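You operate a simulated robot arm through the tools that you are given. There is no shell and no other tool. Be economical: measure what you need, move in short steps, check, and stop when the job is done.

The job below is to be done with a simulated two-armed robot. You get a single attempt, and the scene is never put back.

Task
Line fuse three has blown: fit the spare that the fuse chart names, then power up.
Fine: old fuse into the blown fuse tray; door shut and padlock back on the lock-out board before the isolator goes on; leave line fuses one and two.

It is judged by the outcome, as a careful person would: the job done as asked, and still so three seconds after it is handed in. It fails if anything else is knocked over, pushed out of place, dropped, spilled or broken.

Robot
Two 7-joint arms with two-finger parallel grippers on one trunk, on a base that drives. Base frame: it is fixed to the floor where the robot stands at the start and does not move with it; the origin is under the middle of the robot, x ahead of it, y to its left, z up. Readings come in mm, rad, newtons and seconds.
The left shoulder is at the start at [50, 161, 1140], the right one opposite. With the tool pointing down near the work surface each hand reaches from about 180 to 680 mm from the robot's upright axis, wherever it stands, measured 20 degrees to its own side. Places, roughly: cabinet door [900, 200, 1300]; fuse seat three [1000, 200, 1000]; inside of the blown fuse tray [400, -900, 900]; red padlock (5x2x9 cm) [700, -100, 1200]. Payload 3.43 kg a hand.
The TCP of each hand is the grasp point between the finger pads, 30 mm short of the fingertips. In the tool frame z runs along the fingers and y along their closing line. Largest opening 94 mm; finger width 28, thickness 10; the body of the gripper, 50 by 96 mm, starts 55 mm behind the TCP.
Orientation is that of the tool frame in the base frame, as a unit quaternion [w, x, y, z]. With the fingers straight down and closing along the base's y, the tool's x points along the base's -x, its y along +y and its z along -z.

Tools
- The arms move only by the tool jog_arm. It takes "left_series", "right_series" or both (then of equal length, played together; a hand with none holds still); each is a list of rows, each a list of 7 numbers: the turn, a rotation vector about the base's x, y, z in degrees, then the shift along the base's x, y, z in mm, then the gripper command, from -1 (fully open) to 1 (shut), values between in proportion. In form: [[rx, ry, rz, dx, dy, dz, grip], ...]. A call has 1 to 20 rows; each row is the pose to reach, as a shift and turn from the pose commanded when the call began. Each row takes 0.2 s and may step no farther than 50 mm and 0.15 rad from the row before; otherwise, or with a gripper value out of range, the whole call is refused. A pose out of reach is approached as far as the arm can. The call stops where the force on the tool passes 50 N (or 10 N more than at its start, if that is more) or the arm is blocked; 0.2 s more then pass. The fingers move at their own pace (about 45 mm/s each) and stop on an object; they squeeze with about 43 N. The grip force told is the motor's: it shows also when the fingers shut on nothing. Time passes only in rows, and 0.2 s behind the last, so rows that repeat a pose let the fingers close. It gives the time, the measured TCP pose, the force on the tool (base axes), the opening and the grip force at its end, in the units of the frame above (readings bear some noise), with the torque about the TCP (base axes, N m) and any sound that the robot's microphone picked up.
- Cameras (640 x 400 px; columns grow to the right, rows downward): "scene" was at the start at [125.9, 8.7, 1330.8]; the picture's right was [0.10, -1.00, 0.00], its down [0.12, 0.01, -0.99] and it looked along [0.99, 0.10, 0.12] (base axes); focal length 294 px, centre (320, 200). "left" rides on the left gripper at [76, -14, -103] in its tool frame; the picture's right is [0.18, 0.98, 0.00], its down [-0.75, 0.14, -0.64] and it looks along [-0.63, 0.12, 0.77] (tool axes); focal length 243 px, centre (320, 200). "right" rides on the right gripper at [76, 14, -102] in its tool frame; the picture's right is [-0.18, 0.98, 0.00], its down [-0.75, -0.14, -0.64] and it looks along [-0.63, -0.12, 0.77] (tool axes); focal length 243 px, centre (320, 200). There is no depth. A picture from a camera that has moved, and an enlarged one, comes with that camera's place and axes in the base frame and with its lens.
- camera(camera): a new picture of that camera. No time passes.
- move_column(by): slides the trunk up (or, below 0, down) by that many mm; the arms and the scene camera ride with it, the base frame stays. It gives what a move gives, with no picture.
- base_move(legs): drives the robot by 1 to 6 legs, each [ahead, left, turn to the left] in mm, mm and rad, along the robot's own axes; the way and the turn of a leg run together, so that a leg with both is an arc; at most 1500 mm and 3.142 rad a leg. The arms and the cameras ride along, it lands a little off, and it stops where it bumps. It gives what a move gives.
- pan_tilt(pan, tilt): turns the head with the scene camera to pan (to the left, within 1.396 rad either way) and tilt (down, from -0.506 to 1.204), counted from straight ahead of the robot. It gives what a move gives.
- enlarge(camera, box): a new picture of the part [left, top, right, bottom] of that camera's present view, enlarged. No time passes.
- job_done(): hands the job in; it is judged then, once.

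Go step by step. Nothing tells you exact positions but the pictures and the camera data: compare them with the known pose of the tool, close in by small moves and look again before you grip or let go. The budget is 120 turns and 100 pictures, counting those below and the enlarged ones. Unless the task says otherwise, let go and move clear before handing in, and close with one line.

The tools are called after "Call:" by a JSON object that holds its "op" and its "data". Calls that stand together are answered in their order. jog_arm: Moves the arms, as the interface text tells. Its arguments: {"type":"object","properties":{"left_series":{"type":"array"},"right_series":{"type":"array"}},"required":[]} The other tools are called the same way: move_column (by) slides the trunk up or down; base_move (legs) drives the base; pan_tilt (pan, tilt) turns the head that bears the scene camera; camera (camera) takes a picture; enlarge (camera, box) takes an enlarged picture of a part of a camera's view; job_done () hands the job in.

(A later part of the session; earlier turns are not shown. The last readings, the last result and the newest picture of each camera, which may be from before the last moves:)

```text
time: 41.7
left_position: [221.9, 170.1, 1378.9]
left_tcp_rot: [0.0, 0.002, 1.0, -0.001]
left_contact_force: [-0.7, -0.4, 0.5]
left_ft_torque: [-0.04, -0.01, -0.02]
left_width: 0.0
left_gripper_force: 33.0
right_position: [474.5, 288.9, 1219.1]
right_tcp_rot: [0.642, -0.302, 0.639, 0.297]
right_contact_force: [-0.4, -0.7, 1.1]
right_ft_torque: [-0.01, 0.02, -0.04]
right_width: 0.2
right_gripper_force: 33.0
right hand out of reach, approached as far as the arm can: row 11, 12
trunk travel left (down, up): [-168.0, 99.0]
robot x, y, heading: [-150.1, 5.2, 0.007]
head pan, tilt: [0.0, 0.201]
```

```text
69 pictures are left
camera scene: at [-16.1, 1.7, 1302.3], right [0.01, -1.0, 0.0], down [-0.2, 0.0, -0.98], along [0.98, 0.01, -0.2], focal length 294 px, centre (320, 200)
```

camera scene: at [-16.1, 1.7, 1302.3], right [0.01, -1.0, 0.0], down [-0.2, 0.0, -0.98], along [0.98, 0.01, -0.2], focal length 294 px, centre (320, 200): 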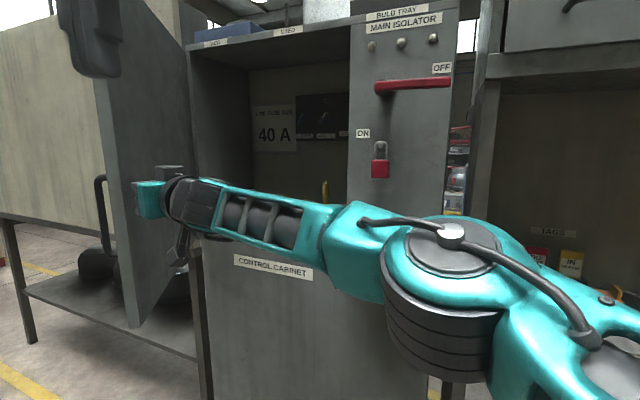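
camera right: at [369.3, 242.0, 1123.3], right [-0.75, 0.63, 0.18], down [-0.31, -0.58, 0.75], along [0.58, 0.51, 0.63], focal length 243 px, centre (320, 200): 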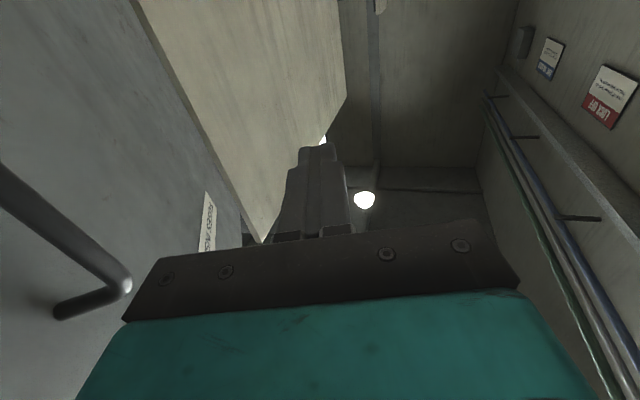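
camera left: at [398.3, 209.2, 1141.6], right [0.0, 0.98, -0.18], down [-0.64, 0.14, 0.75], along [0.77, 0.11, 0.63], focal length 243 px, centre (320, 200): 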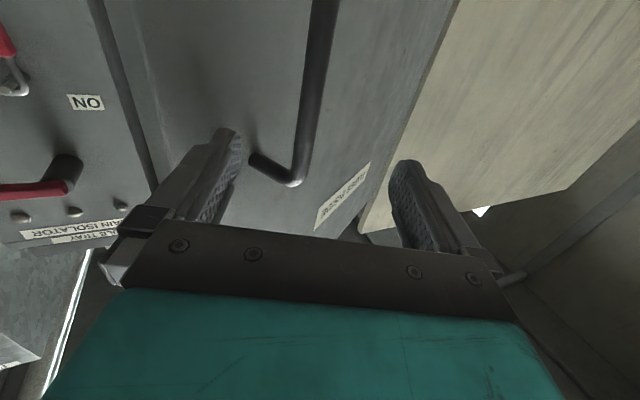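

The door is now wide open (about 90°). I'll withdraw the right hand and return it to a tool-down pose.

Call:
{"op": "jog_arm", "data": {"right_series": [[0, 0, 0, 0, -40, 0, 1], [0, 0, 0, 0, -85, 0, 1], [0, 0, 0, -20, -130, 0, 1], [0, 0, 0, -40, -175, 0, 1], [0, 0, -5, -60, -220, 0, 1], [0, 0, -13, -75, -260, 0, 1], [0, 0, -21, -90, -300, 0, 1], [0, 0, -29, -105, -330, 0, 1], [0, 0, -37, -115, -345, 0, 1], [0, 0, -45, -125, -355, 0, 1], [0, 0, -50, -130, -365, 0, 1]]}}

Call:
{"op": "jog_arm", "data": {"right_series": [[0, 8, 0, -10, -15, 15, -1], [0, 16, 0, -20, -30, 30, -1], [0, 24, 0, -30, -50, 50, -1], [0, 32, 0, -40, -70, 70, -1], [0, 40, 0, -50, -90, 90, -1], [0, 48, 0, -60, -110, 105, -1], [0, 56, 0, -70, -130, 120, -1], [0, 64, 0, -80, -150, 130, -1], [0, 72, 0, -90, -160, 140, -1], [0, 80, 0, -100, -170, 150, -1], [0, 88, 0, -110, -180, 160, -1], [0, 90, 0, -120, -185, 160, -1]]}}

Call:
{"op": "base_move", "data": {"legs": [[200, 80, 0]]}}

Call:
{"op": "pan_tilt", "data": {"pan": 0.1, "tilt": 0.3}}

Call:
{"op": "camera", "data": {"camera": "scene"}}

```text
time: 44.1
left_position: [222.7, 170.5, 1379.0]
left_tcp_rot: [0.0, 0.002, 1.0, -0.001]
left_contact_force: [0.3, -0.6, -0.2]
left_ft_torque: [-0.05, 0.02, 0.02]
left_width: 0.0
left_gripper_force: 33.3
right_position: [345.6, -78.4, 1217.6]
right_tcp_rot: [0.707, -0.002, 0.707, -0.002]
right_contact_force: [0.0, 0.0, -0.8]
right_ft_torque: [-0.03, -0.02, 0.01]
right_width: 0.1
right_gripper_force: 33.3
trunk travel left (down, up): [-168.0, 99.0]
robot x, y, heading: [-149.4, -1.5, 0.005]
head pan, tilt: [0.0, 0.201]
```

```text
time: 46.7
left_position: [222.1, 170.5, 1377.7]
left_tcp_rot: [0.0, 0.002, 1.0, -0.001]
left_contact_force: [-0.2, 0.0, 0.6]
left_ft_torque: [-0.04, 0.02, 0.01]
left_width: 0.0
left_gripper_force: 32.9
right_position: [232.0, -257.6, 1377.4]
right_tcp_rot: [0.027, -0.005, 1.0, 0.002]
right_contact_force: [-0.3, 0.9, 0.0]
right_ft_torque: [-0.01, -0.01, 0.02]
right_width: 94.2
right_gripper_force: 0.1
right hand out of reach, approached as far as the arm can: row 11, 12
trunk travel left (down, up): [-168.0, 99.0]
robot x, y, heading: [-150.8, 2.6, 0.004]
head pan, tilt: [0.0, 0.201]
```

```text
time: 48.4
left_position: [420.4, 256.4, 1377.2]
left_tcp_rot: [0.0, -0.001, 1.0, -0.001]
left_contact_force: [0.0, -0.6, -0.5]
left_ft_torque: [-0.01, -0.01, 0.0]
left_width: 0.2
left_gripper_force: 32.8
right_position: [433.3, -172.7, 1377.2]
right_tcp_rot: [0.025, -0.006, 1.0, 0.0]
right_contact_force: [0.7, 0.2, -0.8]
right_ft_torque: [-0.01, 0.04, 0.0]
right_width: 94.0
right_gripper_force: 0.0
trunk travel left (down, up): [-168.0, 99.0]
robot x, y, heading: [49.0, 84.8, 0.008]
head pan, tilt: [0.0, 0.201]
```

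```text
time: 49.0
left_position: [418.8, 255.8, 1378.0]
left_tcp_rot: [-0.001, -0.001, 1.0, -0.001]
left_contact_force: [-0.7, 0.1, -0.4]
left_ft_torque: [0.0, -0.01, -0.04]
left_width: 0.1
left_gripper_force: 33.1
right_position: [432.6, -171.7, 1376.8]
right_tcp_rot: [0.026, -0.006, 1.0, 0.001]
right_contact_force: [-1.0, -0.4, 0.3]
right_ft_torque: [0.01, -0.01, -0.02]
right_width: 94.0
right_gripper_force: 0.0
trunk travel left (down, up): [-168.0, 99.0]
robot x, y, heading: [51.5, 82.7, 0.011]
head pan, tilt: [0.099, 0.3]
```

```text
68 pictures are left
camera scene: at [182.3, 94.5, 1292.9], right [0.11, -0.99, 0.0], down [-0.29, -0.03, -0.96], along [0.95, 0.11, -0.3], focal length 294 px, centre (320, 200)
```

scene: 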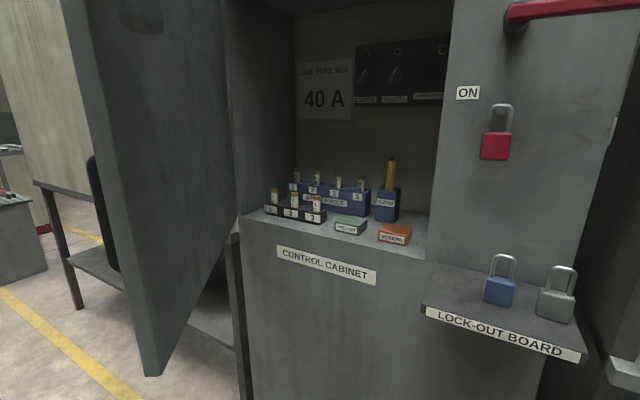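

The interior is in clear view. I'll zoom in on the fuses and the chart.

Call:
{"op": "enlarge", "data": {"camera": "scene", "box": [250, 150, 420, 250]}}

Call:
{"op": "enlarge", "data": {"camera": "scene", "box": [270, 155, 370, 215]}}

```text
3.76 times, centred on (335, 200) of scene
camera zoom: at [182.3, 94.5, 1292.9], right [0.11, -0.99, 0.0], down [-0.29, -0.03, -0.96], along [0.95, 0.11, -0.3], focal length 1106 px, centre (264, 200)
```

zoom: 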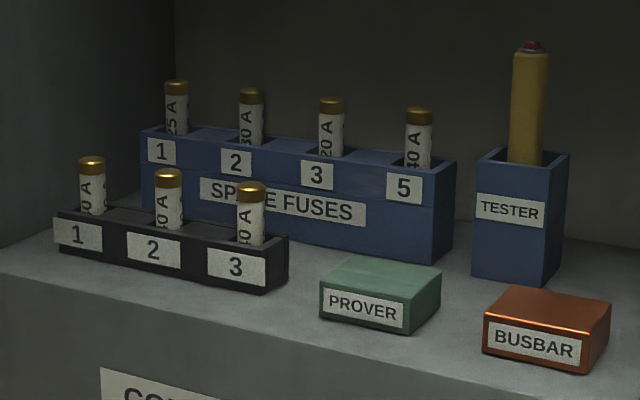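

```text
6.40 times, centred on (320, 185) of scene
camera zoom: at [182.3, 94.5, 1292.9], right [0.11, -0.99, 0.0], down [-0.29, -0.03, -0.96], along [0.95, 0.11, -0.3], focal length 1880 px, centre (320, 296)
```

zoom: 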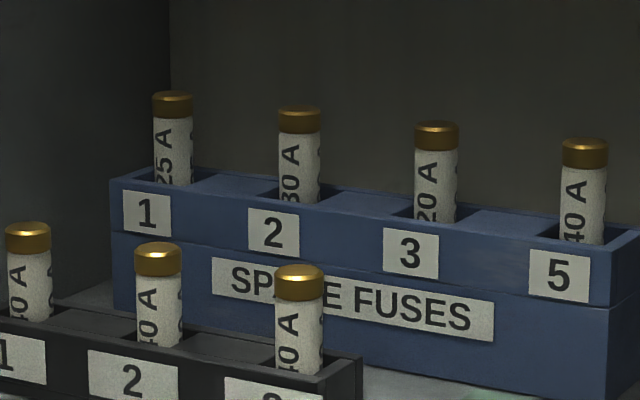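

Spare slot 5 is the 40 A fuse, and line fuse 3 is the front one in the black holder. To get depth, I'll take a second view with the trunk raised.

Call:
{"op": "move_column", "data": {"by": 99}}

Call:
{"op": "pan_tilt", "data": {"pan": 0.1, "tilt": 0.45}}

Call:
{"op": "enlarge", "data": {"camera": "scene", "box": [240, 140, 420, 260]}}

```text
time: 50.3
left_position: [419.2, 255.9, 1477.0]
left_tcp_rot: [-0.001, -0.001, 1.0, -0.001]
left_contact_force: [-0.2, -0.1, -0.1]
left_ft_torque: [-0.02, 0.0, 0.0]
left_width: 0.0
left_gripper_force: 33.2
right_position: [431.5, -171.9, 1476.1]
right_tcp_rot: [0.026, -0.007, 1.0, 0.001]
right_contact_force: [0.1, -0.4, 0.3]
right_ft_torque: [-0.01, 0.0, 0.01]
right_width: 94.2
right_gripper_force: 0.0
trunk travel left (down, up): [-267.0, 0.0]
robot x, y, heading: [53.2, 84.6, 0.018]
head pan, tilt: [0.099, 0.3]
```

```text
time: 51.0
left_position: [419.6, 256.7, 1476.2]
left_tcp_rot: [0.0, -0.001, 1.0, 0.0]
left_contact_force: [-0.2, -0.5, 0.2]
left_ft_torque: [-0.03, 0.0, 0.0]
left_width: 0.0
left_gripper_force: 32.8
right_position: [431.4, -172.1, 1476.8]
right_tcp_rot: [0.026, -0.006, 1.0, 0.0]
right_contact_force: [0.6, -0.1, 0.8]
right_ft_torque: [-0.01, 0.0, -0.02]
right_width: 93.9
right_gripper_force: 0.0
trunk travel left (down, up): [-267.0, 0.0]
robot x, y, heading: [49.2, 80.3, 0.012]
head pan, tilt: [0.099, 0.45]
```

```text
3.33 times, centred on (330, 200) of scene
camera zoom: at [180.9, 94.4, 1377.9], right [0.11, -0.99, 0.0], down [-0.43, -0.05, -0.9], along [0.9, 0.1, -0.43], focal length 979 px, centre (287, 200)
```

zoom: 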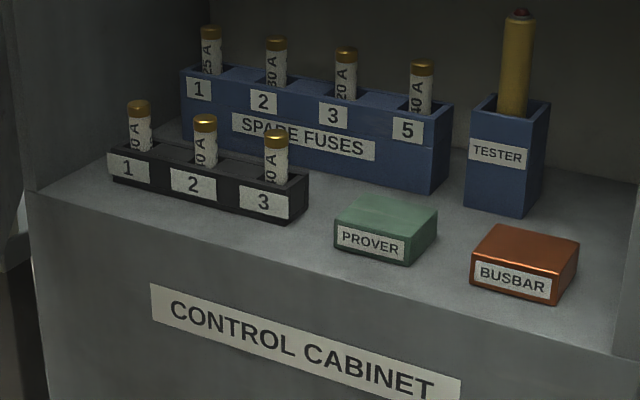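

Key finding: the cabinet is yawed about 20°, with its right side nearer. Line fuse 3's top is near (977,193,1055) and spare 5's top near (1043,67,1101). I'll push the door wider with the left hand (it's on the inner side), then square the robot to the cabinet and use the right arm.

Call:
{"op": "jog_arm", "data": {"left_series": [[0, 0, 0, 25, -20, 0, 1], [0, 0, 0, 60, -20, 0, 1], [0, 0, 0, 80, -15, 0, 1], [0, 0, 0, 80, 10, 0, 1], [0, 0, 0, 80, 40, 0, 1], [0, 0, 0, 80, 70, 0, 1], [0, 0, 0, 80, 100, 0, 1], [0, 0, 0, 82, 130, 0, 1], [0, 0, 0, 83, 160, 0, 1], [0, 0, 0, 92, 190, 0, 1], [0, 0, 0, 103, 220, 0, 1], [0, 0, 0, 115, 245, 0, 1], [0, 0, 0, 127, 270, 0, 1]]}}

Call:
{"op": "pan_tilt", "data": {"pan": 0.6, "tilt": 0.3}}

Call:
{"op": "camera", "data": {"camera": "scene"}}

```text
time: 53.8
left_position: [491.2, 461.2, 1401.8]
left_tcp_rot: [0.002, -0.003, 1.0, -0.002]
left_contact_force: [-0.4, -0.6, 0.1]
left_ft_torque: [-0.02, 0.0, -0.04]
left_width: 0.0
left_gripper_force: 33.3
left hand out of reach, approached as far as the arm can: row 2, 3, 4, 5, 6, 7, 8, 9, 10, 11, 12, 13
right_position: [432.1, -171.8, 1475.6]
right_tcp_rot: [0.027, -0.006, 1.0, 0.001]
right_contact_force: [0.4, 0.1, 0.8]
right_ft_torque: [0.0, 0.02, 0.03]
right_width: 94.1
right_gripper_force: 0.0
trunk travel left (down, up): [-267.0, 0.0]
robot x, y, heading: [49.0, 81.6, 0.01]
head pan, tilt: [0.099, 0.45]
```

```text
time: 54.8
left_position: [490.9, 459.0, 1402.4]
left_tcp_rot: [0.002, -0.002, 1.0, -0.001]
left_contact_force: [0.3, 0.4, -0.2]
left_ft_torque: [-0.01, -0.04, 0.01]
left_width: 0.0
left_gripper_force: 33.3
right_position: [432.7, -171.5, 1476.7]
right_tcp_rot: [0.026, -0.007, 1.0, 0.0]
right_contact_force: [0.1, 0.5, -0.1]
right_ft_torque: [0.04, 0.02, -0.01]
right_width: 93.9
right_gripper_force: 0.0
trunk travel left (down, up): [-267.0, 0.0]
robot x, y, heading: [47.9, 82.0, 0.015]
head pan, tilt: [0.6, 0.3]
```

```text
64 pictures are left
camera scene: at [166.2, 137.9, 1391.8], right [0.57, -0.82, 0.0], down [-0.24, -0.17, -0.96], along [0.78, 0.55, -0.3], focal length 294 px, centre (320, 200)
```

scene: 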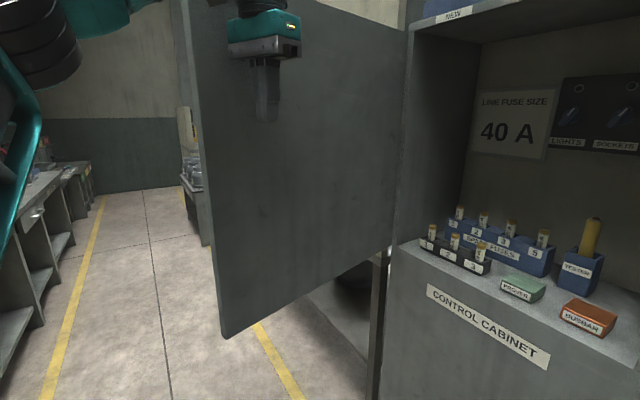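

The door is now well open. I'll retract both hands close to the body, then turn and drive to face the cabinet squarely.

Call:
{"op": "jog_arm", "data": {"left_series": [[0, 0, 0, -40, -40, 10, 1], [0, 0, 0, -80, -80, 20, 1], [0, 0, 0, -120, -120, 20, 1], [0, 0, 0, -150, -160, 20, 1], [0, 0, 0, -170, -200, 20, 1]], "right_series": [[0, 0, 0, -30, 20, 0, -1], [0, 0, 0, -60, 40, 0, -1], [0, 0, 0, -90, 60, 0, -1], [0, 0, 0, -110, 80, 0, -1], [0, 0, 0, -130, 90, 0, -1]]}}

Call:
{"op": "base_move", "data": {"legs": [[0, 0, -0.365], [140, 140, 0]]}}

Call:
{"op": "pan_tilt", "data": {"pan": 0.0, "tilt": 0.4}}

Call:
{"op": "camera", "data": {"camera": "scene"}}

```text
refused: row 1 steps farther than a row can; nothing moved
```

```text
time: 57.5
left_position: [779.8, 356.2, 1403.5]
left_tcp_rot: [0.0, 0.18, 0.984, -0.001]
left_contact_force: [0.6, 0.7, -0.1]
left_ft_torque: [-0.02, 0.04, -0.03]
left_width: 0.0
left_gripper_force: 33.3
right_position: [497.7, -210.0, 1476.4]
right_tcp_rot: [0.026, 0.177, 0.984, -0.005]
right_contact_force: [0.3, 0.8, -0.3]
right_ft_torque: [0.0, 0.03, 0.0]
right_width: 93.7
right_gripper_force: 0.1
trunk travel left (down, up): [-267.0, 0.0]
robot x, y, heading: [237.3, 165.1, -0.354]
head pan, tilt: [0.6, 0.3]
```

```text
time: 58.5
left_position: [779.4, 356.6, 1402.5]
left_tcp_rot: [0.002, 0.181, 0.984, -0.001]
left_contact_force: [0.3, 0.1, 0.6]
left_ft_torque: [-0.02, 0.01, 0.01]
left_width: 0.0
left_gripper_force: 33.0
right_position: [496.9, -212.0, 1476.7]
right_tcp_rot: [0.027, 0.177, 0.984, -0.003]
right_contact_force: [-0.5, -0.3, -0.5]
right_ft_torque: [0.02, 0.0, 0.01]
right_width: 94.0
right_gripper_force: 0.1
trunk travel left (down, up): [-267.0, 0.0]
robot x, y, heading: [230.2, 164.9, -0.359]
head pan, tilt: [0.0, 0.4]
```

```text
63 pictures are left
camera scene: at [356.3, 119.1, 1382.5], right [-0.35, -0.94, 0.0], down [-0.36, 0.14, -0.92], along [0.86, -0.32, -0.39], focal length 294 px, centre (320, 200)
```

scene: 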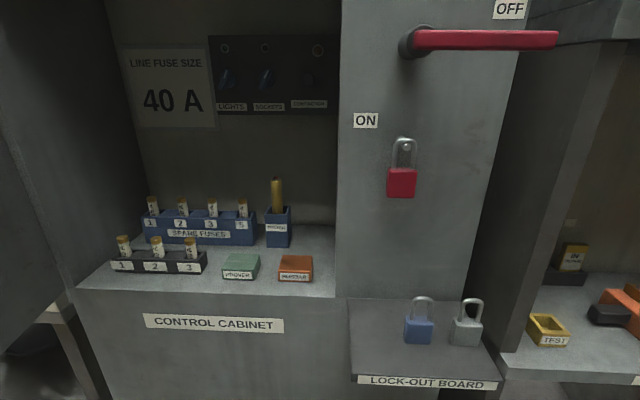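

Thankfully nothing was touched, though the arm call was refused. The view is now square, and triangulation confirms line fuse 3's top at (972,188,1055) and spare 5's top at (1042,66,1101). I'll tuck the arms first before driving again.

Call:
{"op": "jog_arm", "data": {"left_series": [[0, 0, 0, -35, -15, 0, 1], [0, 0, 0, -70, -30, 0, 1], [0, 0, 0, -105, -45, 0, 1], [0, 0, 0, -140, -60, 0, 1], [0, 0, 0, -175, -75, 0, 1], [0, 0, 0, -210, -90, 0, 1], [0, 0, 0, -245, -105, 0, 1]], "right_series": [[0, 0, 0, -10, 17, 0, -1], [0, 0, 0, -20, 34, 0, -1], [0, 0, 0, -30, 51, 0, -1], [0, 0, 0, -40, 68, 0, -1], [0, 0, 0, -50, 85, 0, -1], [0, 0, 0, -60, 102, 0, -1], [0, 0, 0, -70, 120, 0, -1]]}}

Call:
{"op": "pan_tilt", "data": {"pan": 0.7, "tilt": 0.3}}

Call:
{"op": "camera", "data": {"camera": "scene"}}

```text
time: 60.1
left_position: [534.4, 252.0, 1403.9]
left_tcp_rot: [0.002, 0.18, 0.984, -0.002]
left_contact_force: [-0.5, -0.1, -0.5]
left_ft_torque: [-0.04, -0.02, 0.02]
left_width: 0.0
left_gripper_force: 33.0
right_position: [433.0, -87.0, 1464.4]
right_tcp_rot: [0.027, 0.177, 0.984, -0.002]
right_contact_force: [-0.1, -0.1, -0.4]
right_ft_torque: [-0.01, 0.01, -0.01]
right_width: 94.0
right_gripper_force: 0.1
right hand out of reach, approached as far as the arm can: row 3, 4, 5, 6, 7
trunk travel left (down, up): [-267.0, 0.0]
robot x, y, heading: [231.1, 167.2, -0.356]
head pan, tilt: [0.0, 0.4]
```

```text
time: 61.2
left_position: [533.8, 251.2, 1403.5]
left_tcp_rot: [0.001, 0.181, 0.984, -0.001]
left_contact_force: [0.2, 0.7, -0.4]
left_ft_torque: [0.03, 0.04, 0.0]
left_width: 0.1
left_gripper_force: 33.1
right_position: [433.8, -87.1, 1464.2]
right_tcp_rot: [0.027, 0.177, 0.984, -0.004]
right_contact_force: [-0.5, 0.2, -0.1]
right_ft_torque: [0.05, 0.03, 0.0]
right_width: 93.8
right_gripper_force: 0.1
trunk travel left (down, up): [-267.0, 0.0]
robot x, y, heading: [234.9, 163.5, -0.357]
head pan, tilt: [0.7, 0.3]
```

```text
62 pictures are left
camera scene: at [357.3, 182.7, 1391.8], right [0.34, -0.94, 0.0], down [-0.28, -0.1, -0.96], along [0.9, 0.32, -0.3], focal length 294 px, centre (320, 200)
```

scene: 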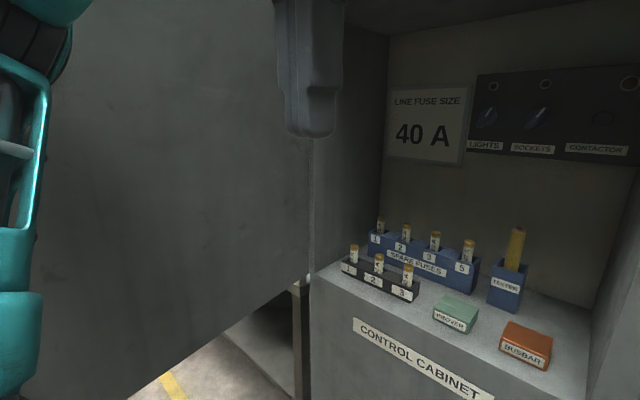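

Door is open about 93° relative to the cabinet, leaving the opening clear. I'll turn back to heading 0 and drive to about (380,60), where the left arm can reach straight into the opening, and lower the trunk.

Call:
{"op": "base_move", "data": {"legs": [[0, 0, 0.357], [147, -105, 0]]}}

Call:
{"op": "move_column", "data": {"by": -70}}

Call:
{"op": "pan_tilt", "data": {"pan": 0.15, "tilt": 0.4}}

Call:
{"op": "camera", "data": {"camera": "scene"}}

```text
time: 63.8
left_position: [633.4, 246.0, 1403.3]
left_tcp_rot: [0.001, 0.005, 1.0, 0.0]
left_contact_force: [-0.2, -0.4, -0.2]
left_ft_torque: [-0.02, 0.03, 0.01]
left_width: 0.0
left_gripper_force: 32.8
right_position: [653.7, -107.9, 1463.8]
right_tcp_rot: [0.027, 0.002, 1.0, 0.001]
right_contact_force: [0.4, 0.1, 0.1]
right_ft_torque: [0.04, 0.01, -0.01]
right_width: 94.0
right_gripper_force: 0.1
trunk travel left (down, up): [-267.0, 0.0]
robot x, y, heading: [376.1, 60.2, -0.003]
head pan, tilt: [0.7, 0.3]
```

```text
time: 64.2
left_position: [631.6, 246.0, 1390.2]
left_tcp_rot: [0.003, 0.005, 1.0, -0.002]
left_contact_force: [0.6, -0.2, 0.4]
left_ft_torque: [0.03, 0.03, 0.01]
left_width: 0.2
left_gripper_force: 33.5
right_position: [653.7, -107.6, 1458.5]
right_tcp_rot: [0.039, 0.003, 0.999, 0.005]
right_contact_force: [-1.5, 2.2, 7.0]
right_ft_torque: [-0.23, -0.01, -0.15]
right_width: 92.7
right_gripper_force: 0.1
trunk travel left (down, up): [-254.0, 13.0]
robot x, y, heading: [378.9, 63.4, -0.003]
head pan, tilt: [0.7, 0.3]
stopped: the force on the tool passed its limit (the readings are from after the stop); the commanded pose is now the measured one
```

```text
time: 65.2
left_position: [632.9, 246.2, 1391.1]
left_tcp_rot: [0.003, 0.005, 1.0, 0.0]
left_contact_force: [0.4, 1.1, 0.4]
left_ft_torque: [0.01, -0.03, -0.02]
left_width: 0.0
left_gripper_force: 33.0
right_position: [653.0, -108.8, 1458.2]
right_tcp_rot: [0.039, 0.003, 0.999, 0.003]
right_contact_force: [-2.5, 1.4, 5.8]
right_ft_torque: [-0.27, 0.08, -0.09]
right_width: 93.2
right_gripper_force: 0.1
trunk travel left (down, up): [-254.0, 13.0]
robot x, y, heading: [375.1, 58.9, -0.001]
head pan, tilt: [0.15, 0.4]
```

```text
61 pictures are left
camera scene: at [509.5, 74.3, 1369.8], right [0.15, -0.99, 0.0], down [-0.38, -0.06, -0.92], along [0.91, 0.14, -0.39], focal length 294 px, centre (320, 200)
```

scene: 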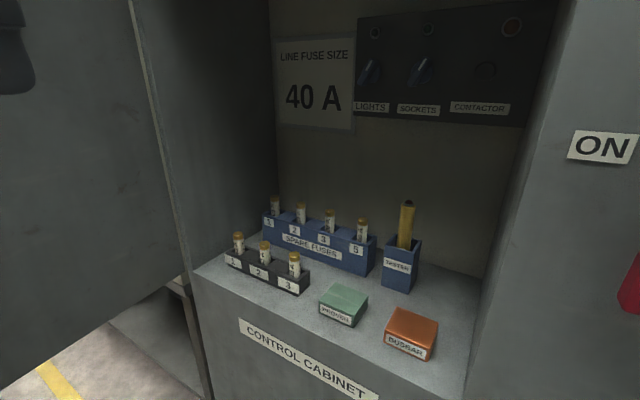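

The right fingertips touched the isolator handle when the trunk descended. I'll lift the right hand off and back it away, then check the handle.

Call:
{"op": "jog_arm", "data": {"right_series": [[0, 0, 0, 0, 0, 12, -1], [0, 0, 0, 0, 0, 25, -1], [0, 0, 0, -30, 0, 30, -1], [0, 0, 0, -60, 0, 30, -1], [0, 0, 0, -90, 0, 30, -1], [0, 0, 0, -100, 0, 30, -1]]}}

Call:
{"op": "pan_tilt", "data": {"pan": -0.6, "tilt": 0.1}}

Call:
{"op": "camera", "data": {"camera": "scene"}}

```text
time: 66.6
left_position: [631.8, 246.1, 1390.2]
left_tcp_rot: [0.003, 0.006, 1.0, 0.0]
left_contact_force: [-0.3, -0.8, 0.0]
left_ft_torque: [-0.03, -0.03, -0.02]
left_width: 0.4
left_gripper_force: 33.4
right_position: [566.0, -78.7, 1442.2]
right_tcp_rot: [0.04, 0.003, 0.999, 0.005]
right_contact_force: [-0.8, -0.1, -0.8]
right_ft_torque: [-0.02, -0.03, 0.02]
right_width: 93.8
right_gripper_force: 0.1
right hand out of reach, approached as far as the arm can: row 1, 2, 3, 4, 5, 6
trunk travel left (down, up): [-254.0, 13.0]
robot x, y, heading: [380.3, 62.1, -0.001]
head pan, tilt: [0.15, 0.4]
```

```text
time: 67.7
left_position: [632.2, 245.4, 1391.0]
left_tcp_rot: [0.003, 0.004, 1.0, 0.0]
left_contact_force: [-0.5, -0.3, -0.2]
left_ft_torque: [-0.03, -0.01, 0.02]
left_width: 0.1
left_gripper_force: 33.4
right_position: [567.4, -78.2, 1443.6]
right_tcp_rot: [0.039, 0.004, 0.999, 0.006]
right_contact_force: [0.0, -0.7, -0.3]
right_ft_torque: [0.0, 0.03, 0.0]
right_width: 94.2
right_gripper_force: 0.0
trunk travel left (down, up): [-254.0, 13.0]
robot x, y, heading: [380.3, 61.9, -0.003]
head pan, tilt: [-0.6, 0.099]
```

```text
60 pictures are left
camera scene: at [494.4, 8.0, 1397.6], right [-0.57, -0.82, 0.0], down [-0.08, 0.06, -0.99], along [0.82, -0.56, -0.1], focal length 294 px, centre (320, 200)
```

scene: 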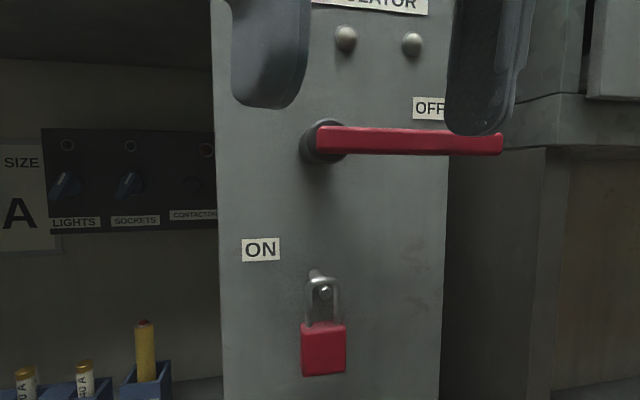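

The handle is still at OFF and undisturbed. I'll lower the trunk and bring the left hand, pitched about 50° down and half open, to a staging point in front of line fuse 3.

Call:
{"op": "move_column", "data": {"by": -80}}

Call:
{"op": "jog_arm", "data": {"left_series": [[0, -7, 0, 36, -10, -27, 0.05], [0, -14, 0, 72, -20, -54, 0.05], [0, -21, 0, 108, -30, -81, 0.05], [0, -28, 0, 145, -40, -108, 0.05], [0, -35, 0, 181, -50, -134, 0.05], [0, -40, 0, 218, -58, -155, 0.05]]}}

Call:
{"op": "pan_tilt", "data": {"pan": 0.3, "tilt": 0.4}}

Call:
{"op": "camera", "data": {"camera": "scene"}}

Call:
{"op": "camera", "data": {"camera": "left"}}

```text
time: 68.9
left_position: [632.8, 247.0, 1310.0]
left_tcp_rot: [0.003, 0.006, 1.0, -0.001]
left_contact_force: [0.5, -0.1, 0.1]
left_ft_torque: [0.02, 0.01, -0.01]
left_width: 0.0
left_gripper_force: 33.0
right_position: [566.9, -79.1, 1363.7]
right_tcp_rot: [0.04, 0.002, 0.999, 0.005]
right_contact_force: [-0.4, -0.1, -0.2]
right_ft_torque: [-0.01, -0.04, -0.02]
right_width: 93.9
right_gripper_force: 0.0
trunk travel left (down, up): [-174.0, 93.0]
robot x, y, heading: [378.4, 59.6, -0.005]
head pan, tilt: [-0.6, 0.099]
```

```text
time: 70.3
left_position: [851.1, 189.2, 1153.6]
left_tcp_rot: [0.344, 0.006, 0.939, 0.001]
left_contact_force: [0.3, -0.1, 0.9]
left_ft_torque: [-0.02, -0.01, 0.03]
left_width: 44.8
left_gripper_force: 0.1
right_position: [567.2, -80.1, 1363.7]
right_tcp_rot: [0.039, 0.003, 0.999, 0.005]
right_contact_force: [0.5, -0.4, 0.0]
right_ft_torque: [0.01, 0.02, -0.01]
right_width: 94.0
right_gripper_force: 0.1
trunk travel left (down, up): [-174.0, 93.0]
robot x, y, heading: [374.5, 61.6, -0.007]
head pan, tilt: [-0.6, 0.099]
```

```text
time: 71.5
left_position: [850.6, 190.0, 1154.9]
left_tcp_rot: [0.344, 0.005, 0.939, 0.001]
left_contact_force: [-0.1, 1.1, -0.5]
left_ft_torque: [-0.01, 0.02, 0.02]
left_width: 44.7
left_gripper_force: 0.0
right_position: [567.4, -78.6, 1363.0]
right_tcp_rot: [0.04, 0.003, 0.999, 0.005]
right_contact_force: [-0.1, 0.6, -0.4]
right_ft_torque: [0.02, 0.0, 0.01]
right_width: 94.0
right_gripper_force: 0.1
trunk travel left (down, up): [-174.0, 93.0]
robot x, y, heading: [376.8, 60.8, -0.006]
head pan, tilt: [0.3, 0.4]
```

```text
59 pictures are left
camera scene: at [507.2, 87.2, 1289.8], right [0.29, -0.96, 0.0], down [-0.37, -0.11, -0.92], along [0.88, 0.27, -0.39], focal length 294 px, centre (320, 200)
```

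scene: 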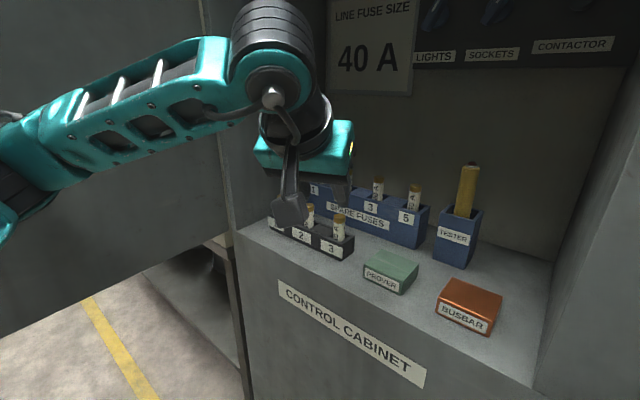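

```text
58 pictures are left
camera left: at [725.4, 176.0, 1183.1], right [-0.13, 0.98, -0.11], down [0.16, 0.13, 0.98], along [0.98, 0.11, -0.18], focal length 243 px, centre (320, 200)
```

left: 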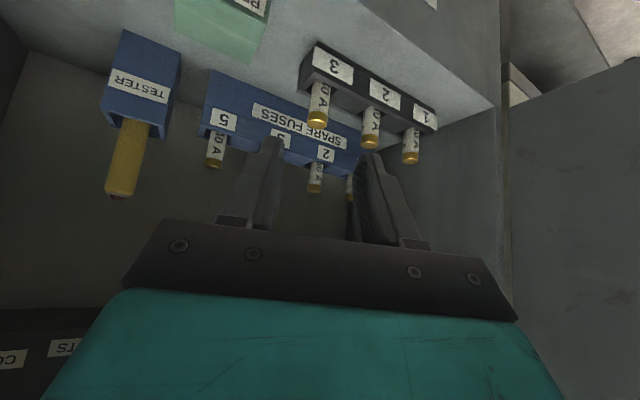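

The left camera sees line fuse 3 well ahead. I'll close in partway and re-measure.

Call:
{"op": "jog_arm", "data": {"left_series": [[0, 0, 0, 25, 0, -22, 0.05], [0, 0, 0, 50, 0, -40, 0.05], [0, 0, 0, 70, 0, -55, 0.05]]}}

Call:
{"op": "camera", "data": {"camera": "left"}}

```text
time: 72.3
left_position: [920.8, 188.7, 1100.1]
left_tcp_rot: [0.343, 0.005, 0.939, 0.001]
left_contact_force: [-0.3, 0.1, 0.4]
left_ft_torque: [-0.01, -0.03, -0.03]
left_width: 44.6
left_gripper_force: 0.1
right_position: [568.0, -79.0, 1363.9]
right_tcp_rot: [0.04, 0.003, 0.999, 0.005]
right_contact_force: [0.8, 0.2, -0.4]
right_ft_torque: [0.03, 0.03, 0.02]
right_width: 94.0
right_gripper_force: 0.0
trunk travel left (down, up): [-174.0, 93.0]
robot x, y, heading: [379.3, 61.2, -0.002]
head pan, tilt: [0.3, 0.4]
```

```text
57 pictures are left
camera left: at [795.6, 174.6, 1128.4], right [-0.13, 0.98, -0.11], down [0.16, 0.13, 0.98], along [0.98, 0.11, -0.18], focal length 243 px, centre (320, 200)
```

left: 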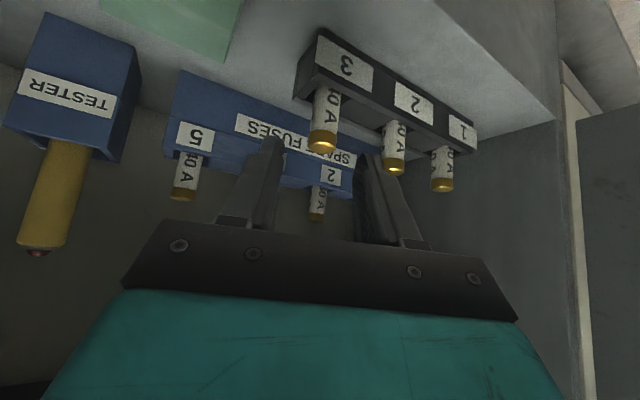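

Two views give line fuse 3's top at (966,190,1052). I'll advance along the tool axis and stop with the pads around it.

Call:
{"op": "jog_arm", "data": {"left_series": [[0, 0, 0, 15, 0.5, -19, 0.05], [0, 0, 0, 30, 1, -38, 0.05], [0, 0, 0, 44, 1, -56, 0.05]]}}

Call:
{"op": "camera", "data": {"camera": "left"}}

Call:
{"op": "enlarge", "data": {"camera": "scene", "box": [220, 150, 440, 290]}}

```text
time: 73.1
left_position: [962.8, 191.2, 1048.8]
left_tcp_rot: [0.347, 0.006, 0.938, 0.0]
left_contact_force: [-6.5, 1.4, 9.8]
left_ft_torque: [-0.21, 0.14, -0.08]
left_width: 44.3
left_gripper_force: 0.0
right_position: [565.0, -79.4, 1365.1]
right_tcp_rot: [0.042, 0.003, 0.999, 0.005]
right_contact_force: [-0.1, 0.8, -0.1]
right_ft_torque: [0.01, 0.01, -0.03]
right_width: 94.2
right_gripper_force: 0.1
trunk travel left (down, up): [-174.0, 93.0]
robot x, y, heading: [381.9, 62.3, -0.001]
head pan, tilt: [0.3, 0.4]
```

```text
56 pictures are left
camera left: at [837.9, 176.2, 1075.9], right [-0.13, 0.98, -0.12], down [0.16, 0.14, 0.98], along [0.98, 0.11, -0.17], focal length 243 px, centre (320, 200)
```

left: 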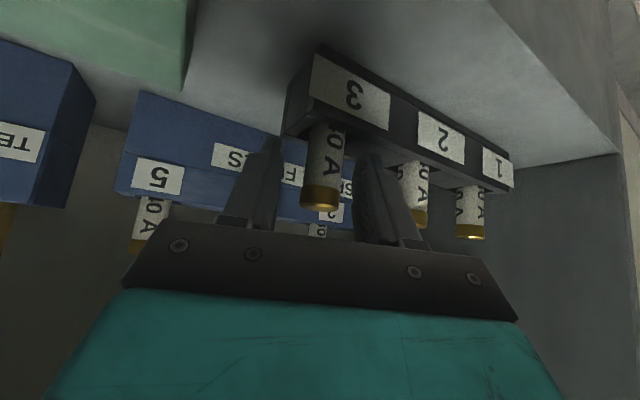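

```text
2.86 times, centred on (330, 220) of scene
camera zoom: at [505.1, 87.2, 1290.3], right [0.29, -0.96, 0.0], down [-0.37, -0.11, -0.92], along [0.88, 0.27, -0.39], focal length 839 px, centre (291, 143)
```

zoom: 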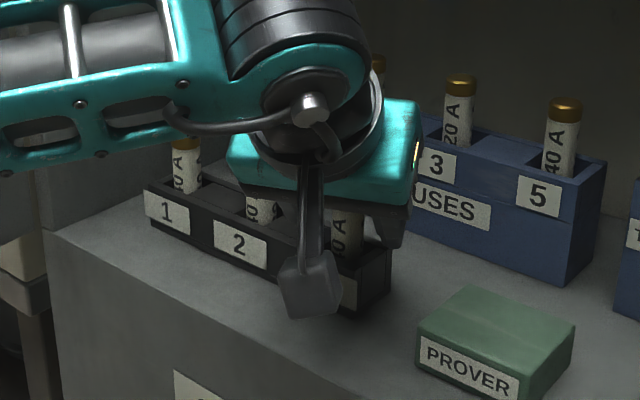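

The pads straddle line fuse 3, with slight contact on the holder. I'll rise a few millimetres and close.

Call:
{"op": "jog_arm", "data": {"left_series": [[0, 0, 0, 0, 0, 4, 0.05], [0, 0, 0, 0, 0, 4, 1], [0, 0, 0, 0, 0, 4, 1], [0, 0, 0, 0, 0, 4, 1], [0, 0, 0, 0, 0, 4, 1]]}}

Call:
{"op": "camera", "data": {"camera": "left"}}

```text
time: 74.3
left_position: [964.4, 190.4, 1049.4]
left_tcp_rot: [0.343, 0.005, 0.939, 0.002]
left_contact_force: [0.4, -0.3, 0.6]
left_ft_torque: [-0.01, -0.01, 0.03]
left_width: 24.7
left_gripper_force: 42.7
right_position: [567.7, -80.5, 1362.9]
right_tcp_rot: [0.039, 0.002, 0.999, 0.005]
right_contact_force: [0.3, -0.8, -0.1]
right_ft_torque: [0.02, 0.0, 0.01]
right_width: 94.1
right_gripper_force: 0.1
trunk travel left (down, up): [-174.0, 93.0]
robot x, y, heading: [379.0, 59.2, -0.006]
head pan, tilt: [0.3, 0.4]
```

```text
54 pictures are left
camera left: at [839.3, 175.7, 1077.5], right [-0.13, 0.98, -0.11], down [0.16, 0.13, 0.98], along [0.98, 0.11, -0.18], focal length 243 px, centre (320, 200)
```

left: 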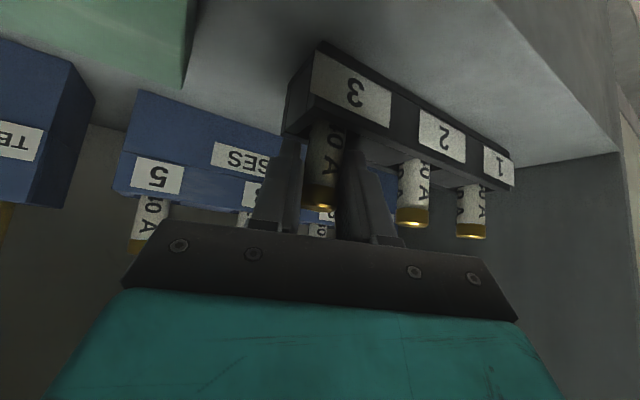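

The fuse is gripped (24.7 mm) at TCP (964,190,1049), which I'll keep as the seat reference. Pulling straight up.

Call:
{"op": "jog_arm", "data": {"left_series": [[0, 0, 0, 0, 0, 8, 1], [0, 0, 0, 0, 0, 20, 1], [0, 0, 0, 0, 0, 40, 1], [0, 0, 0, 0, 0, 60, 1], [0, 0, 0, 0, 0, 80, 1], [0, 0, 0, 0, 0, 95, 1], [0, 0, 0, 0, 0, 95, 1]]}}

Call:
{"op": "camera", "data": {"camera": "left"}}

```text
time: 75.9
left_position: [963.0, 188.2, 1143.6]
left_tcp_rot: [0.344, 0.005, 0.939, 0.001]
left_contact_force: [-0.6, 0.8, -0.9]
left_ft_torque: [0.0, -0.04, 0.0]
left_width: 24.9
left_gripper_force: 43.1
right_position: [567.7, -79.0, 1364.3]
right_tcp_rot: [0.039, 0.003, 0.999, 0.005]
right_contact_force: [0.5, 1.1, -0.4]
right_ft_torque: [0.0, -0.01, 0.01]
right_width: 94.0
right_gripper_force: 0.0
trunk travel left (down, up): [-174.0, 93.0]
robot x, y, heading: [379.0, 62.6, -0.004]
head pan, tilt: [0.3, 0.4]
```

```text
53 pictures are left
camera left: at [838.4, 175.0, 1172.3], right [-0.13, 0.98, -0.11], down [0.16, 0.13, 0.98], along [0.98, 0.11, -0.18], focal length 243 px, centre (320, 200)
```

left: 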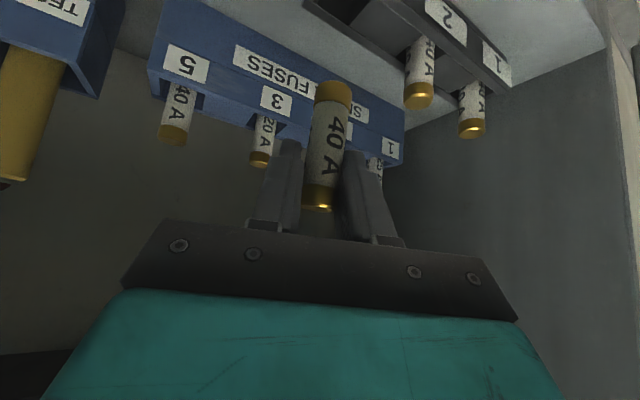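

The old 40 A fuse is out. I'll withdraw it from the cabinet and drive to the test bench, which lines up with the cabinet (same 20° yaw).

Call:
{"op": "jog_arm", "data": {"left_series": [[0, 0, 0, -20, 0, 20, 1], [0, 0, 0, -60, 0, 40, 1], [0, 0, 0, -105, 0, 50, 1], [0, 0, 0, -150, 0, 60, 1], [0, 0, 0, -195, 0, 65, 1], [0, 0, 0, -240, 0, 70, 1]]}}

Call:
{"op": "base_move", "data": {"legs": [[-350, 0, 0], [0, 0, -0.355], [0, -800, 0]]}}

Call:
{"op": "pan_tilt", "data": {"pan": 0.0, "tilt": 0.5}}

Call:
{"op": "camera", "data": {"camera": "scene"}}

```text
time: 77.3
left_position: [723.8, 188.9, 1213.6]
left_tcp_rot: [0.344, 0.005, 0.939, 0.002]
left_contact_force: [-0.3, -1.5, -0.2]
left_ft_torque: [-0.04, 0.0, -0.03]
left_width: 24.5
left_gripper_force: 43.5
right_position: [567.0, -79.6, 1363.7]
right_tcp_rot: [0.04, 0.003, 0.999, 0.005]
right_contact_force: [0.2, 0.7, 0.0]
right_ft_torque: [0.0, 0.01, 0.02]
right_width: 94.3
right_gripper_force: 0.0
trunk travel left (down, up): [-174.0, 93.0]
robot x, y, heading: [376.8, 60.8, -0.004]
head pan, tilt: [0.3, 0.4]
```

```text
time: 84.5
left_position: [125.4, -689.8, 1215.1]
left_tcp_rot: [0.338, 0.171, 0.923, -0.06]
left_contact_force: [-0.5, 0.0, -0.1]
left_ft_torque: [-0.01, 0.02, -0.01]
left_width: 24.5
left_gripper_force: 43.3
right_position: [-115.7, -885.8, 1363.3]
right_tcp_rot: [0.039, 0.178, 0.983, -0.002]
right_contact_force: [0.5, 0.2, -0.4]
right_ft_torque: [0.01, -0.02, 0.02]
right_width: 93.9
right_gripper_force: 0.1
trunk travel left (down, up): [-174.0, 93.0]
robot x, y, heading: [-245.7, -690.0, -0.358]
head pan, tilt: [0.3, 0.4]
```

```text
time: 85.3
left_position: [126.9, -688.0, 1214.1]
left_tcp_rot: [0.339, 0.17, 0.923, -0.06]
left_contact_force: [-0.4, 0.1, -0.2]
left_ft_torque: [0.0, -0.03, 0.02]
left_width: 24.5
left_gripper_force: 43.0
right_position: [-115.6, -885.7, 1363.0]
right_tcp_rot: [0.041, 0.178, 0.983, -0.001]
right_contact_force: [0.6, -0.1, 0.0]
right_ft_torque: [0.03, 0.01, 0.0]
right_width: 94.1
right_gripper_force: 0.0
trunk travel left (down, up): [-174.0, 93.0]
robot x, y, heading: [-244.1, -692.2, -0.356]
head pan, tilt: [0.0, 0.499]
```

```text
52 pictures are left
camera scene: at [-121.6, -735.5, 1280.6], right [-0.35, -0.94, 0.0], down [-0.45, 0.17, -0.88], along [0.82, -0.31, -0.48], focal length 294 px, centre (320, 200)
```

scene: 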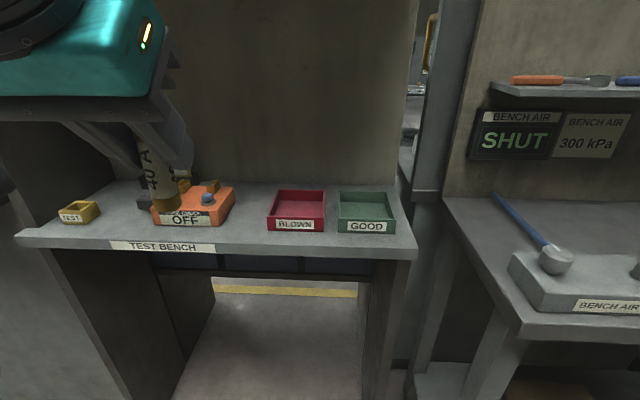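

I'm square to the bench; the BLOWN tray sits near (430,-883) at z≈945. I'll move closer and right a little so that the left hand can reach above it.

Call:
{"op": "base_move", "data": {"legs": [[180, -60, 0]]}}

Call:
{"op": "pan_tilt", "data": {"pan": 0.2, "tilt": 0.7}}

Call:
{"op": "camera", "data": {"camera": "scene"}}

Call:
{"op": "camera", "data": {"camera": "left"}}

```text
time: 86.8
left_position: [277.0, -808.7, 1214.5]
left_tcp_rot: [0.338, 0.171, 0.924, -0.06]
left_contact_force: [0.3, -0.6, 1.0]
left_ft_torque: [-0.06, 0.04, -0.01]
left_width: 24.4
left_gripper_force: 43.6
right_position: [35.6, -1006.1, 1363.9]
right_tcp_rot: [0.039, 0.179, 0.983, -0.002]
right_contact_force: [0.7, -0.3, -0.1]
right_ft_torque: [-0.02, 0.0, 0.03]
right_width: 93.8
right_gripper_force: 0.0
trunk travel left (down, up): [-174.0, 93.0]
robot x, y, heading: [-93.1, -804.6, -0.358]
head pan, tilt: [0.0, 0.499]
```

```text
time: 87.6
left_position: [275.7, -808.8, 1212.8]
left_tcp_rot: [0.339, 0.17, 0.923, -0.059]
left_contact_force: [0.4, 0.6, -0.2]
left_ft_torque: [-0.01, 0.02, -0.01]
left_width: 24.5
left_gripper_force: 42.6
right_position: [33.9, -1004.7, 1362.4]
right_tcp_rot: [0.04, 0.178, 0.983, -0.003]
right_contact_force: [-0.2, 0.0, -0.2]
right_ft_torque: [0.01, 0.01, 0.03]
right_width: 94.0
right_gripper_force: 0.0
trunk travel left (down, up): [-174.0, 93.0]
robot x, y, heading: [-92.8, -810.3, -0.356]
head pan, tilt: [0.201, 0.7]
```

```text
51 pictures are left
camera scene: at [27.1, -836.2, 1262.9], right [-0.16, -0.99, 0.0], down [-0.64, 0.1, -0.77], along [0.76, -0.12, -0.64], focal length 294 px, centre (320, 200)
```

scene: 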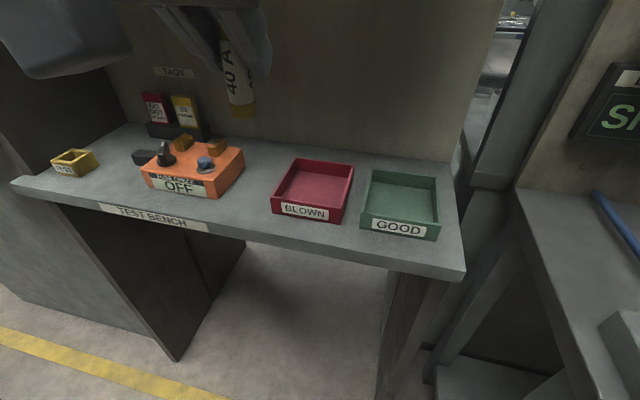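

```text
50 pictures are left
camera left: at [153.7, -778.5, 1242.1], right [0.22, 0.97, -0.11], down [0.2, 0.07, 0.98], along [0.96, -0.24, -0.18], focal length 243 px, centre (320, 200)
```

left: 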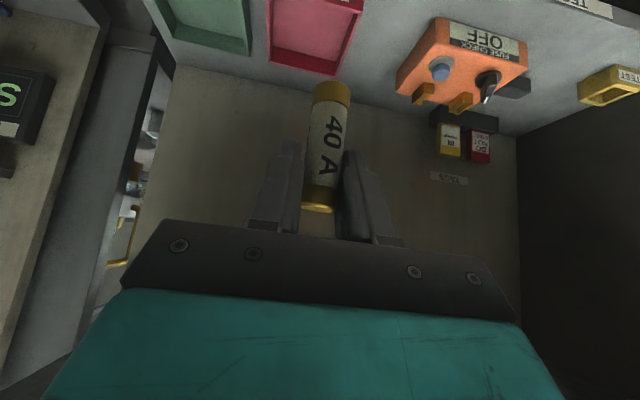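

I'll bring the fuse closer over the tray, then re-measure from the hand camera.

Call:
{"op": "jog_arm", "data": {"left_series": [[0, 0, 0, 35, -18, -18, 1], [0, 0, 0, 70, -35, -35, 1], [0, 0, 0, 105, -52, -52, 1], [0, 0, 0, 130, -65, -70, 1]]}}

Call:
{"op": "camera", "data": {"camera": "left"}}

Call:
{"op": "camera", "data": {"camera": "scene"}}

```text
time: 88.6
left_position: [408.9, -874.0, 1145.9]
left_tcp_rot: [0.339, 0.17, 0.924, -0.059]
left_contact_force: [0.3, -1.9, 0.0]
left_ft_torque: [-0.04, -0.01, -0.01]
left_width: 24.4
left_gripper_force: 42.8
right_position: [34.5, -1004.8, 1363.1]
right_tcp_rot: [0.04, 0.179, 0.983, -0.002]
right_contact_force: [0.0, -0.4, 1.1]
right_ft_torque: [-0.02, -0.01, 0.02]
right_width: 94.0
right_gripper_force: 0.0
trunk travel left (down, up): [-174.0, 93.0]
robot x, y, heading: [-95.9, -810.0, -0.356]
head pan, tilt: [0.201, 0.7]
```

```text
49 pictures are left
camera left: at [285.3, -843.6, 1173.4], right [0.22, 0.97, -0.11], down [0.2, 0.07, 0.98], along [0.96, -0.24, -0.18], focal length 243 px, centre (320, 200)
```

left: 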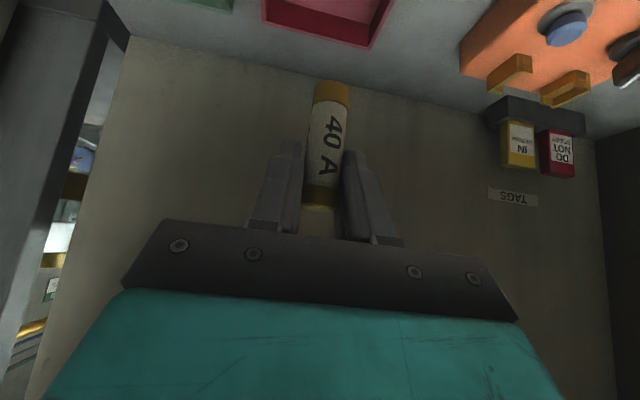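

```text
48 pictures are left
camera scene: at [27.4, -836.2, 1262.9], right [-0.15, -0.99, 0.0], down [-0.64, 0.1, -0.76], along [0.76, -0.12, -0.64], focal length 294 px, centre (320, 200)
```

scene: 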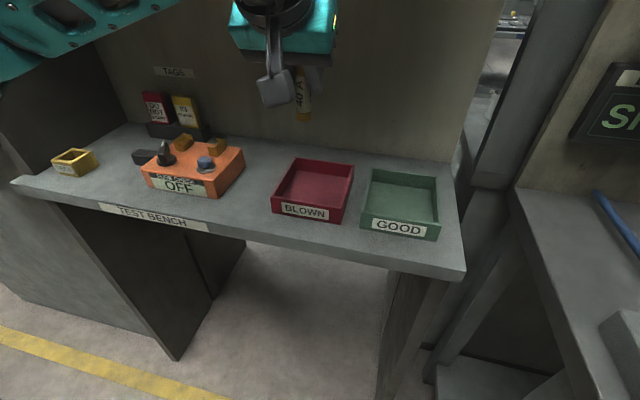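

The tray rim comes out near z 936 with its centre at about (470,-897). I'll move above it and lower partway.

Call:
{"op": "jog_arm", "data": {"left_series": [[0, 0, 0, 30, -11, -20, 1], [0, 0, 0, 61, -23, -50, 1], [0, 0, 0, 61, -23, -90, 1], [0, 0, 0, 61, -23, -125, 1], [0, 0, 0, 61, -23, -145, 1]]}}

Call:
{"op": "enlarge", "data": {"camera": "scene", "box": [220, 90, 460, 250]}}

Call:
{"op": "camera", "data": {"camera": "left"}}

```text
time: 89.8
left_position: [466.6, -898.1, 997.8]
left_tcp_rot: [0.339, 0.171, 0.923, -0.06]
left_contact_force: [0.4, 0.7, -0.4]
left_ft_torque: [0.0, 0.02, 0.03]
left_width: 24.3
left_gripper_force: 43.3
right_position: [34.5, -1005.4, 1363.2]
right_tcp_rot: [0.04, 0.178, 0.983, -0.003]
right_contact_force: [0.0, 1.2, -0.4]
right_ft_torque: [0.0, -0.01, -0.02]
right_width: 94.0
right_gripper_force: 0.1
trunk travel left (down, up): [-174.0, 93.0]
robot x, y, heading: [-92.1, -806.8, -0.357]
head pan, tilt: [0.201, 0.7]
```

```text
2.50 times, centred on (340, 170) of scene
camera zoom: at [27.2, -836.1, 1262.9], right [-0.15, -0.99, 0.0], down [-0.64, 0.1, -0.76], along [0.76, -0.12, -0.64], focal length 734 px, centre (270, 275)
```

zoom: 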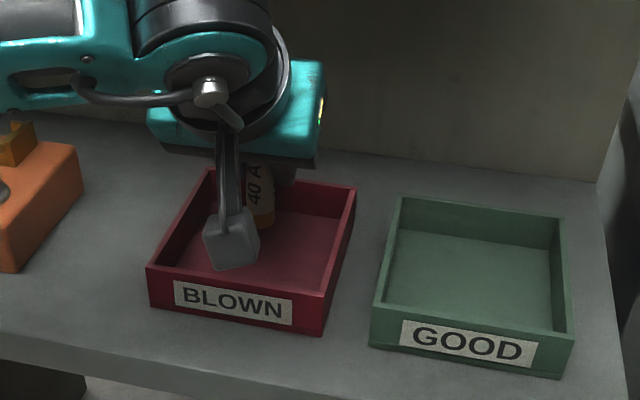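

```text
46 pictures are left
camera left: at [344.5, -868.1, 1026.0], right [0.22, 0.97, -0.11], down [0.2, 0.07, 0.98], along [0.96, -0.24, -0.18], focal length 243 px, centre (320, 200)
```

left: 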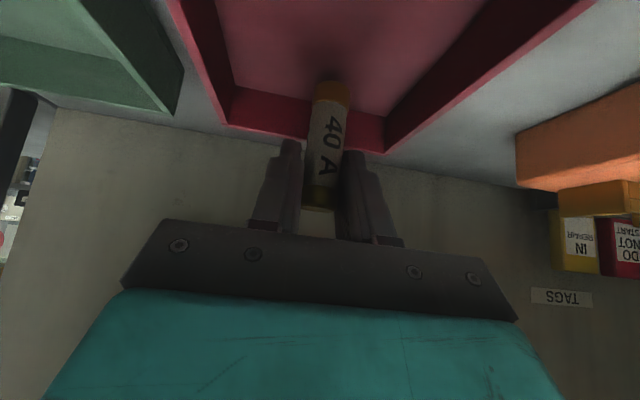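

The fuse hangs over the tray, inside its walls. I'll lower it gently until it nearly touches the floor.

Call:
{"op": "jog_arm", "data": {"left_series": [[0, 0, 0, -6, 2, -12, 1], [0, 0, 0, -6, 2, -22, 1], [0, 0, 0, -6, 2, -27, 1], [0, 0, 0, -6, 2, -31, 1]]}}

Call:
{"op": "enlarge", "data": {"camera": "scene", "box": [260, 130, 380, 230]}}

Call:
{"op": "camera", "data": {"camera": "left"}}

```text
time: 90.8
left_position: [463.1, -895.9, 980.4]
left_tcp_rot: [0.352, 0.167, 0.919, -0.064]
left_contact_force: [0.9, 2.9, 44.4]
left_ft_torque: [-0.06, -0.24, 0.0]
left_width: 24.5
left_gripper_force: 42.3
right_position: [29.6, -1004.6, 1366.3]
right_tcp_rot: [0.042, 0.179, 0.983, -0.002]
right_contact_force: [-0.6, -0.2, -0.7]
right_ft_torque: [0.03, -0.01, 0.01]
right_width: 94.4
right_gripper_force: 0.1
trunk travel left (down, up): [-174.0, 93.0]
robot x, y, heading: [-92.9, -809.9, -0.365]
head pan, tilt: [0.201, 0.7]
```

```text
4.00 times, centred on (320, 180) of scene
camera zoom: at [23.3, -835.1, 1263.7], right [-0.15, -0.99, 0.0], down [-0.63, 0.1, -0.77], along [0.76, -0.12, -0.64], focal length 1175 px, centre (320, 280)
```

zoom: 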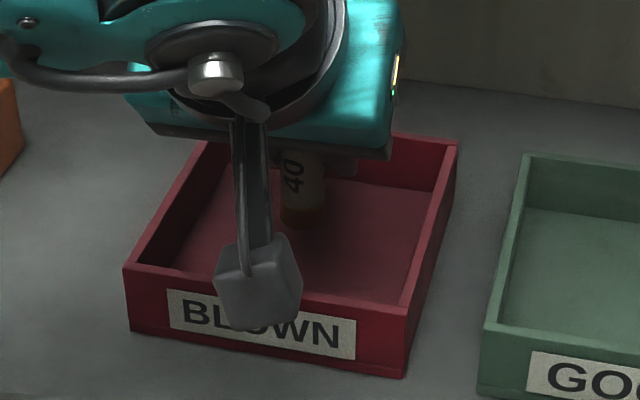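

```text
44 pictures are left
camera left: at [339.6, -866.3, 1005.0], right [0.22, 0.97, -0.12], down [0.17, 0.09, 0.98], along [0.96, -0.24, -0.15], focal length 243 px, centre (320, 200)
```

left: 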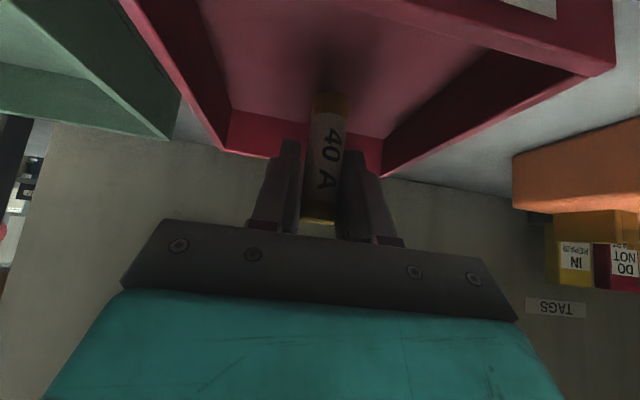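

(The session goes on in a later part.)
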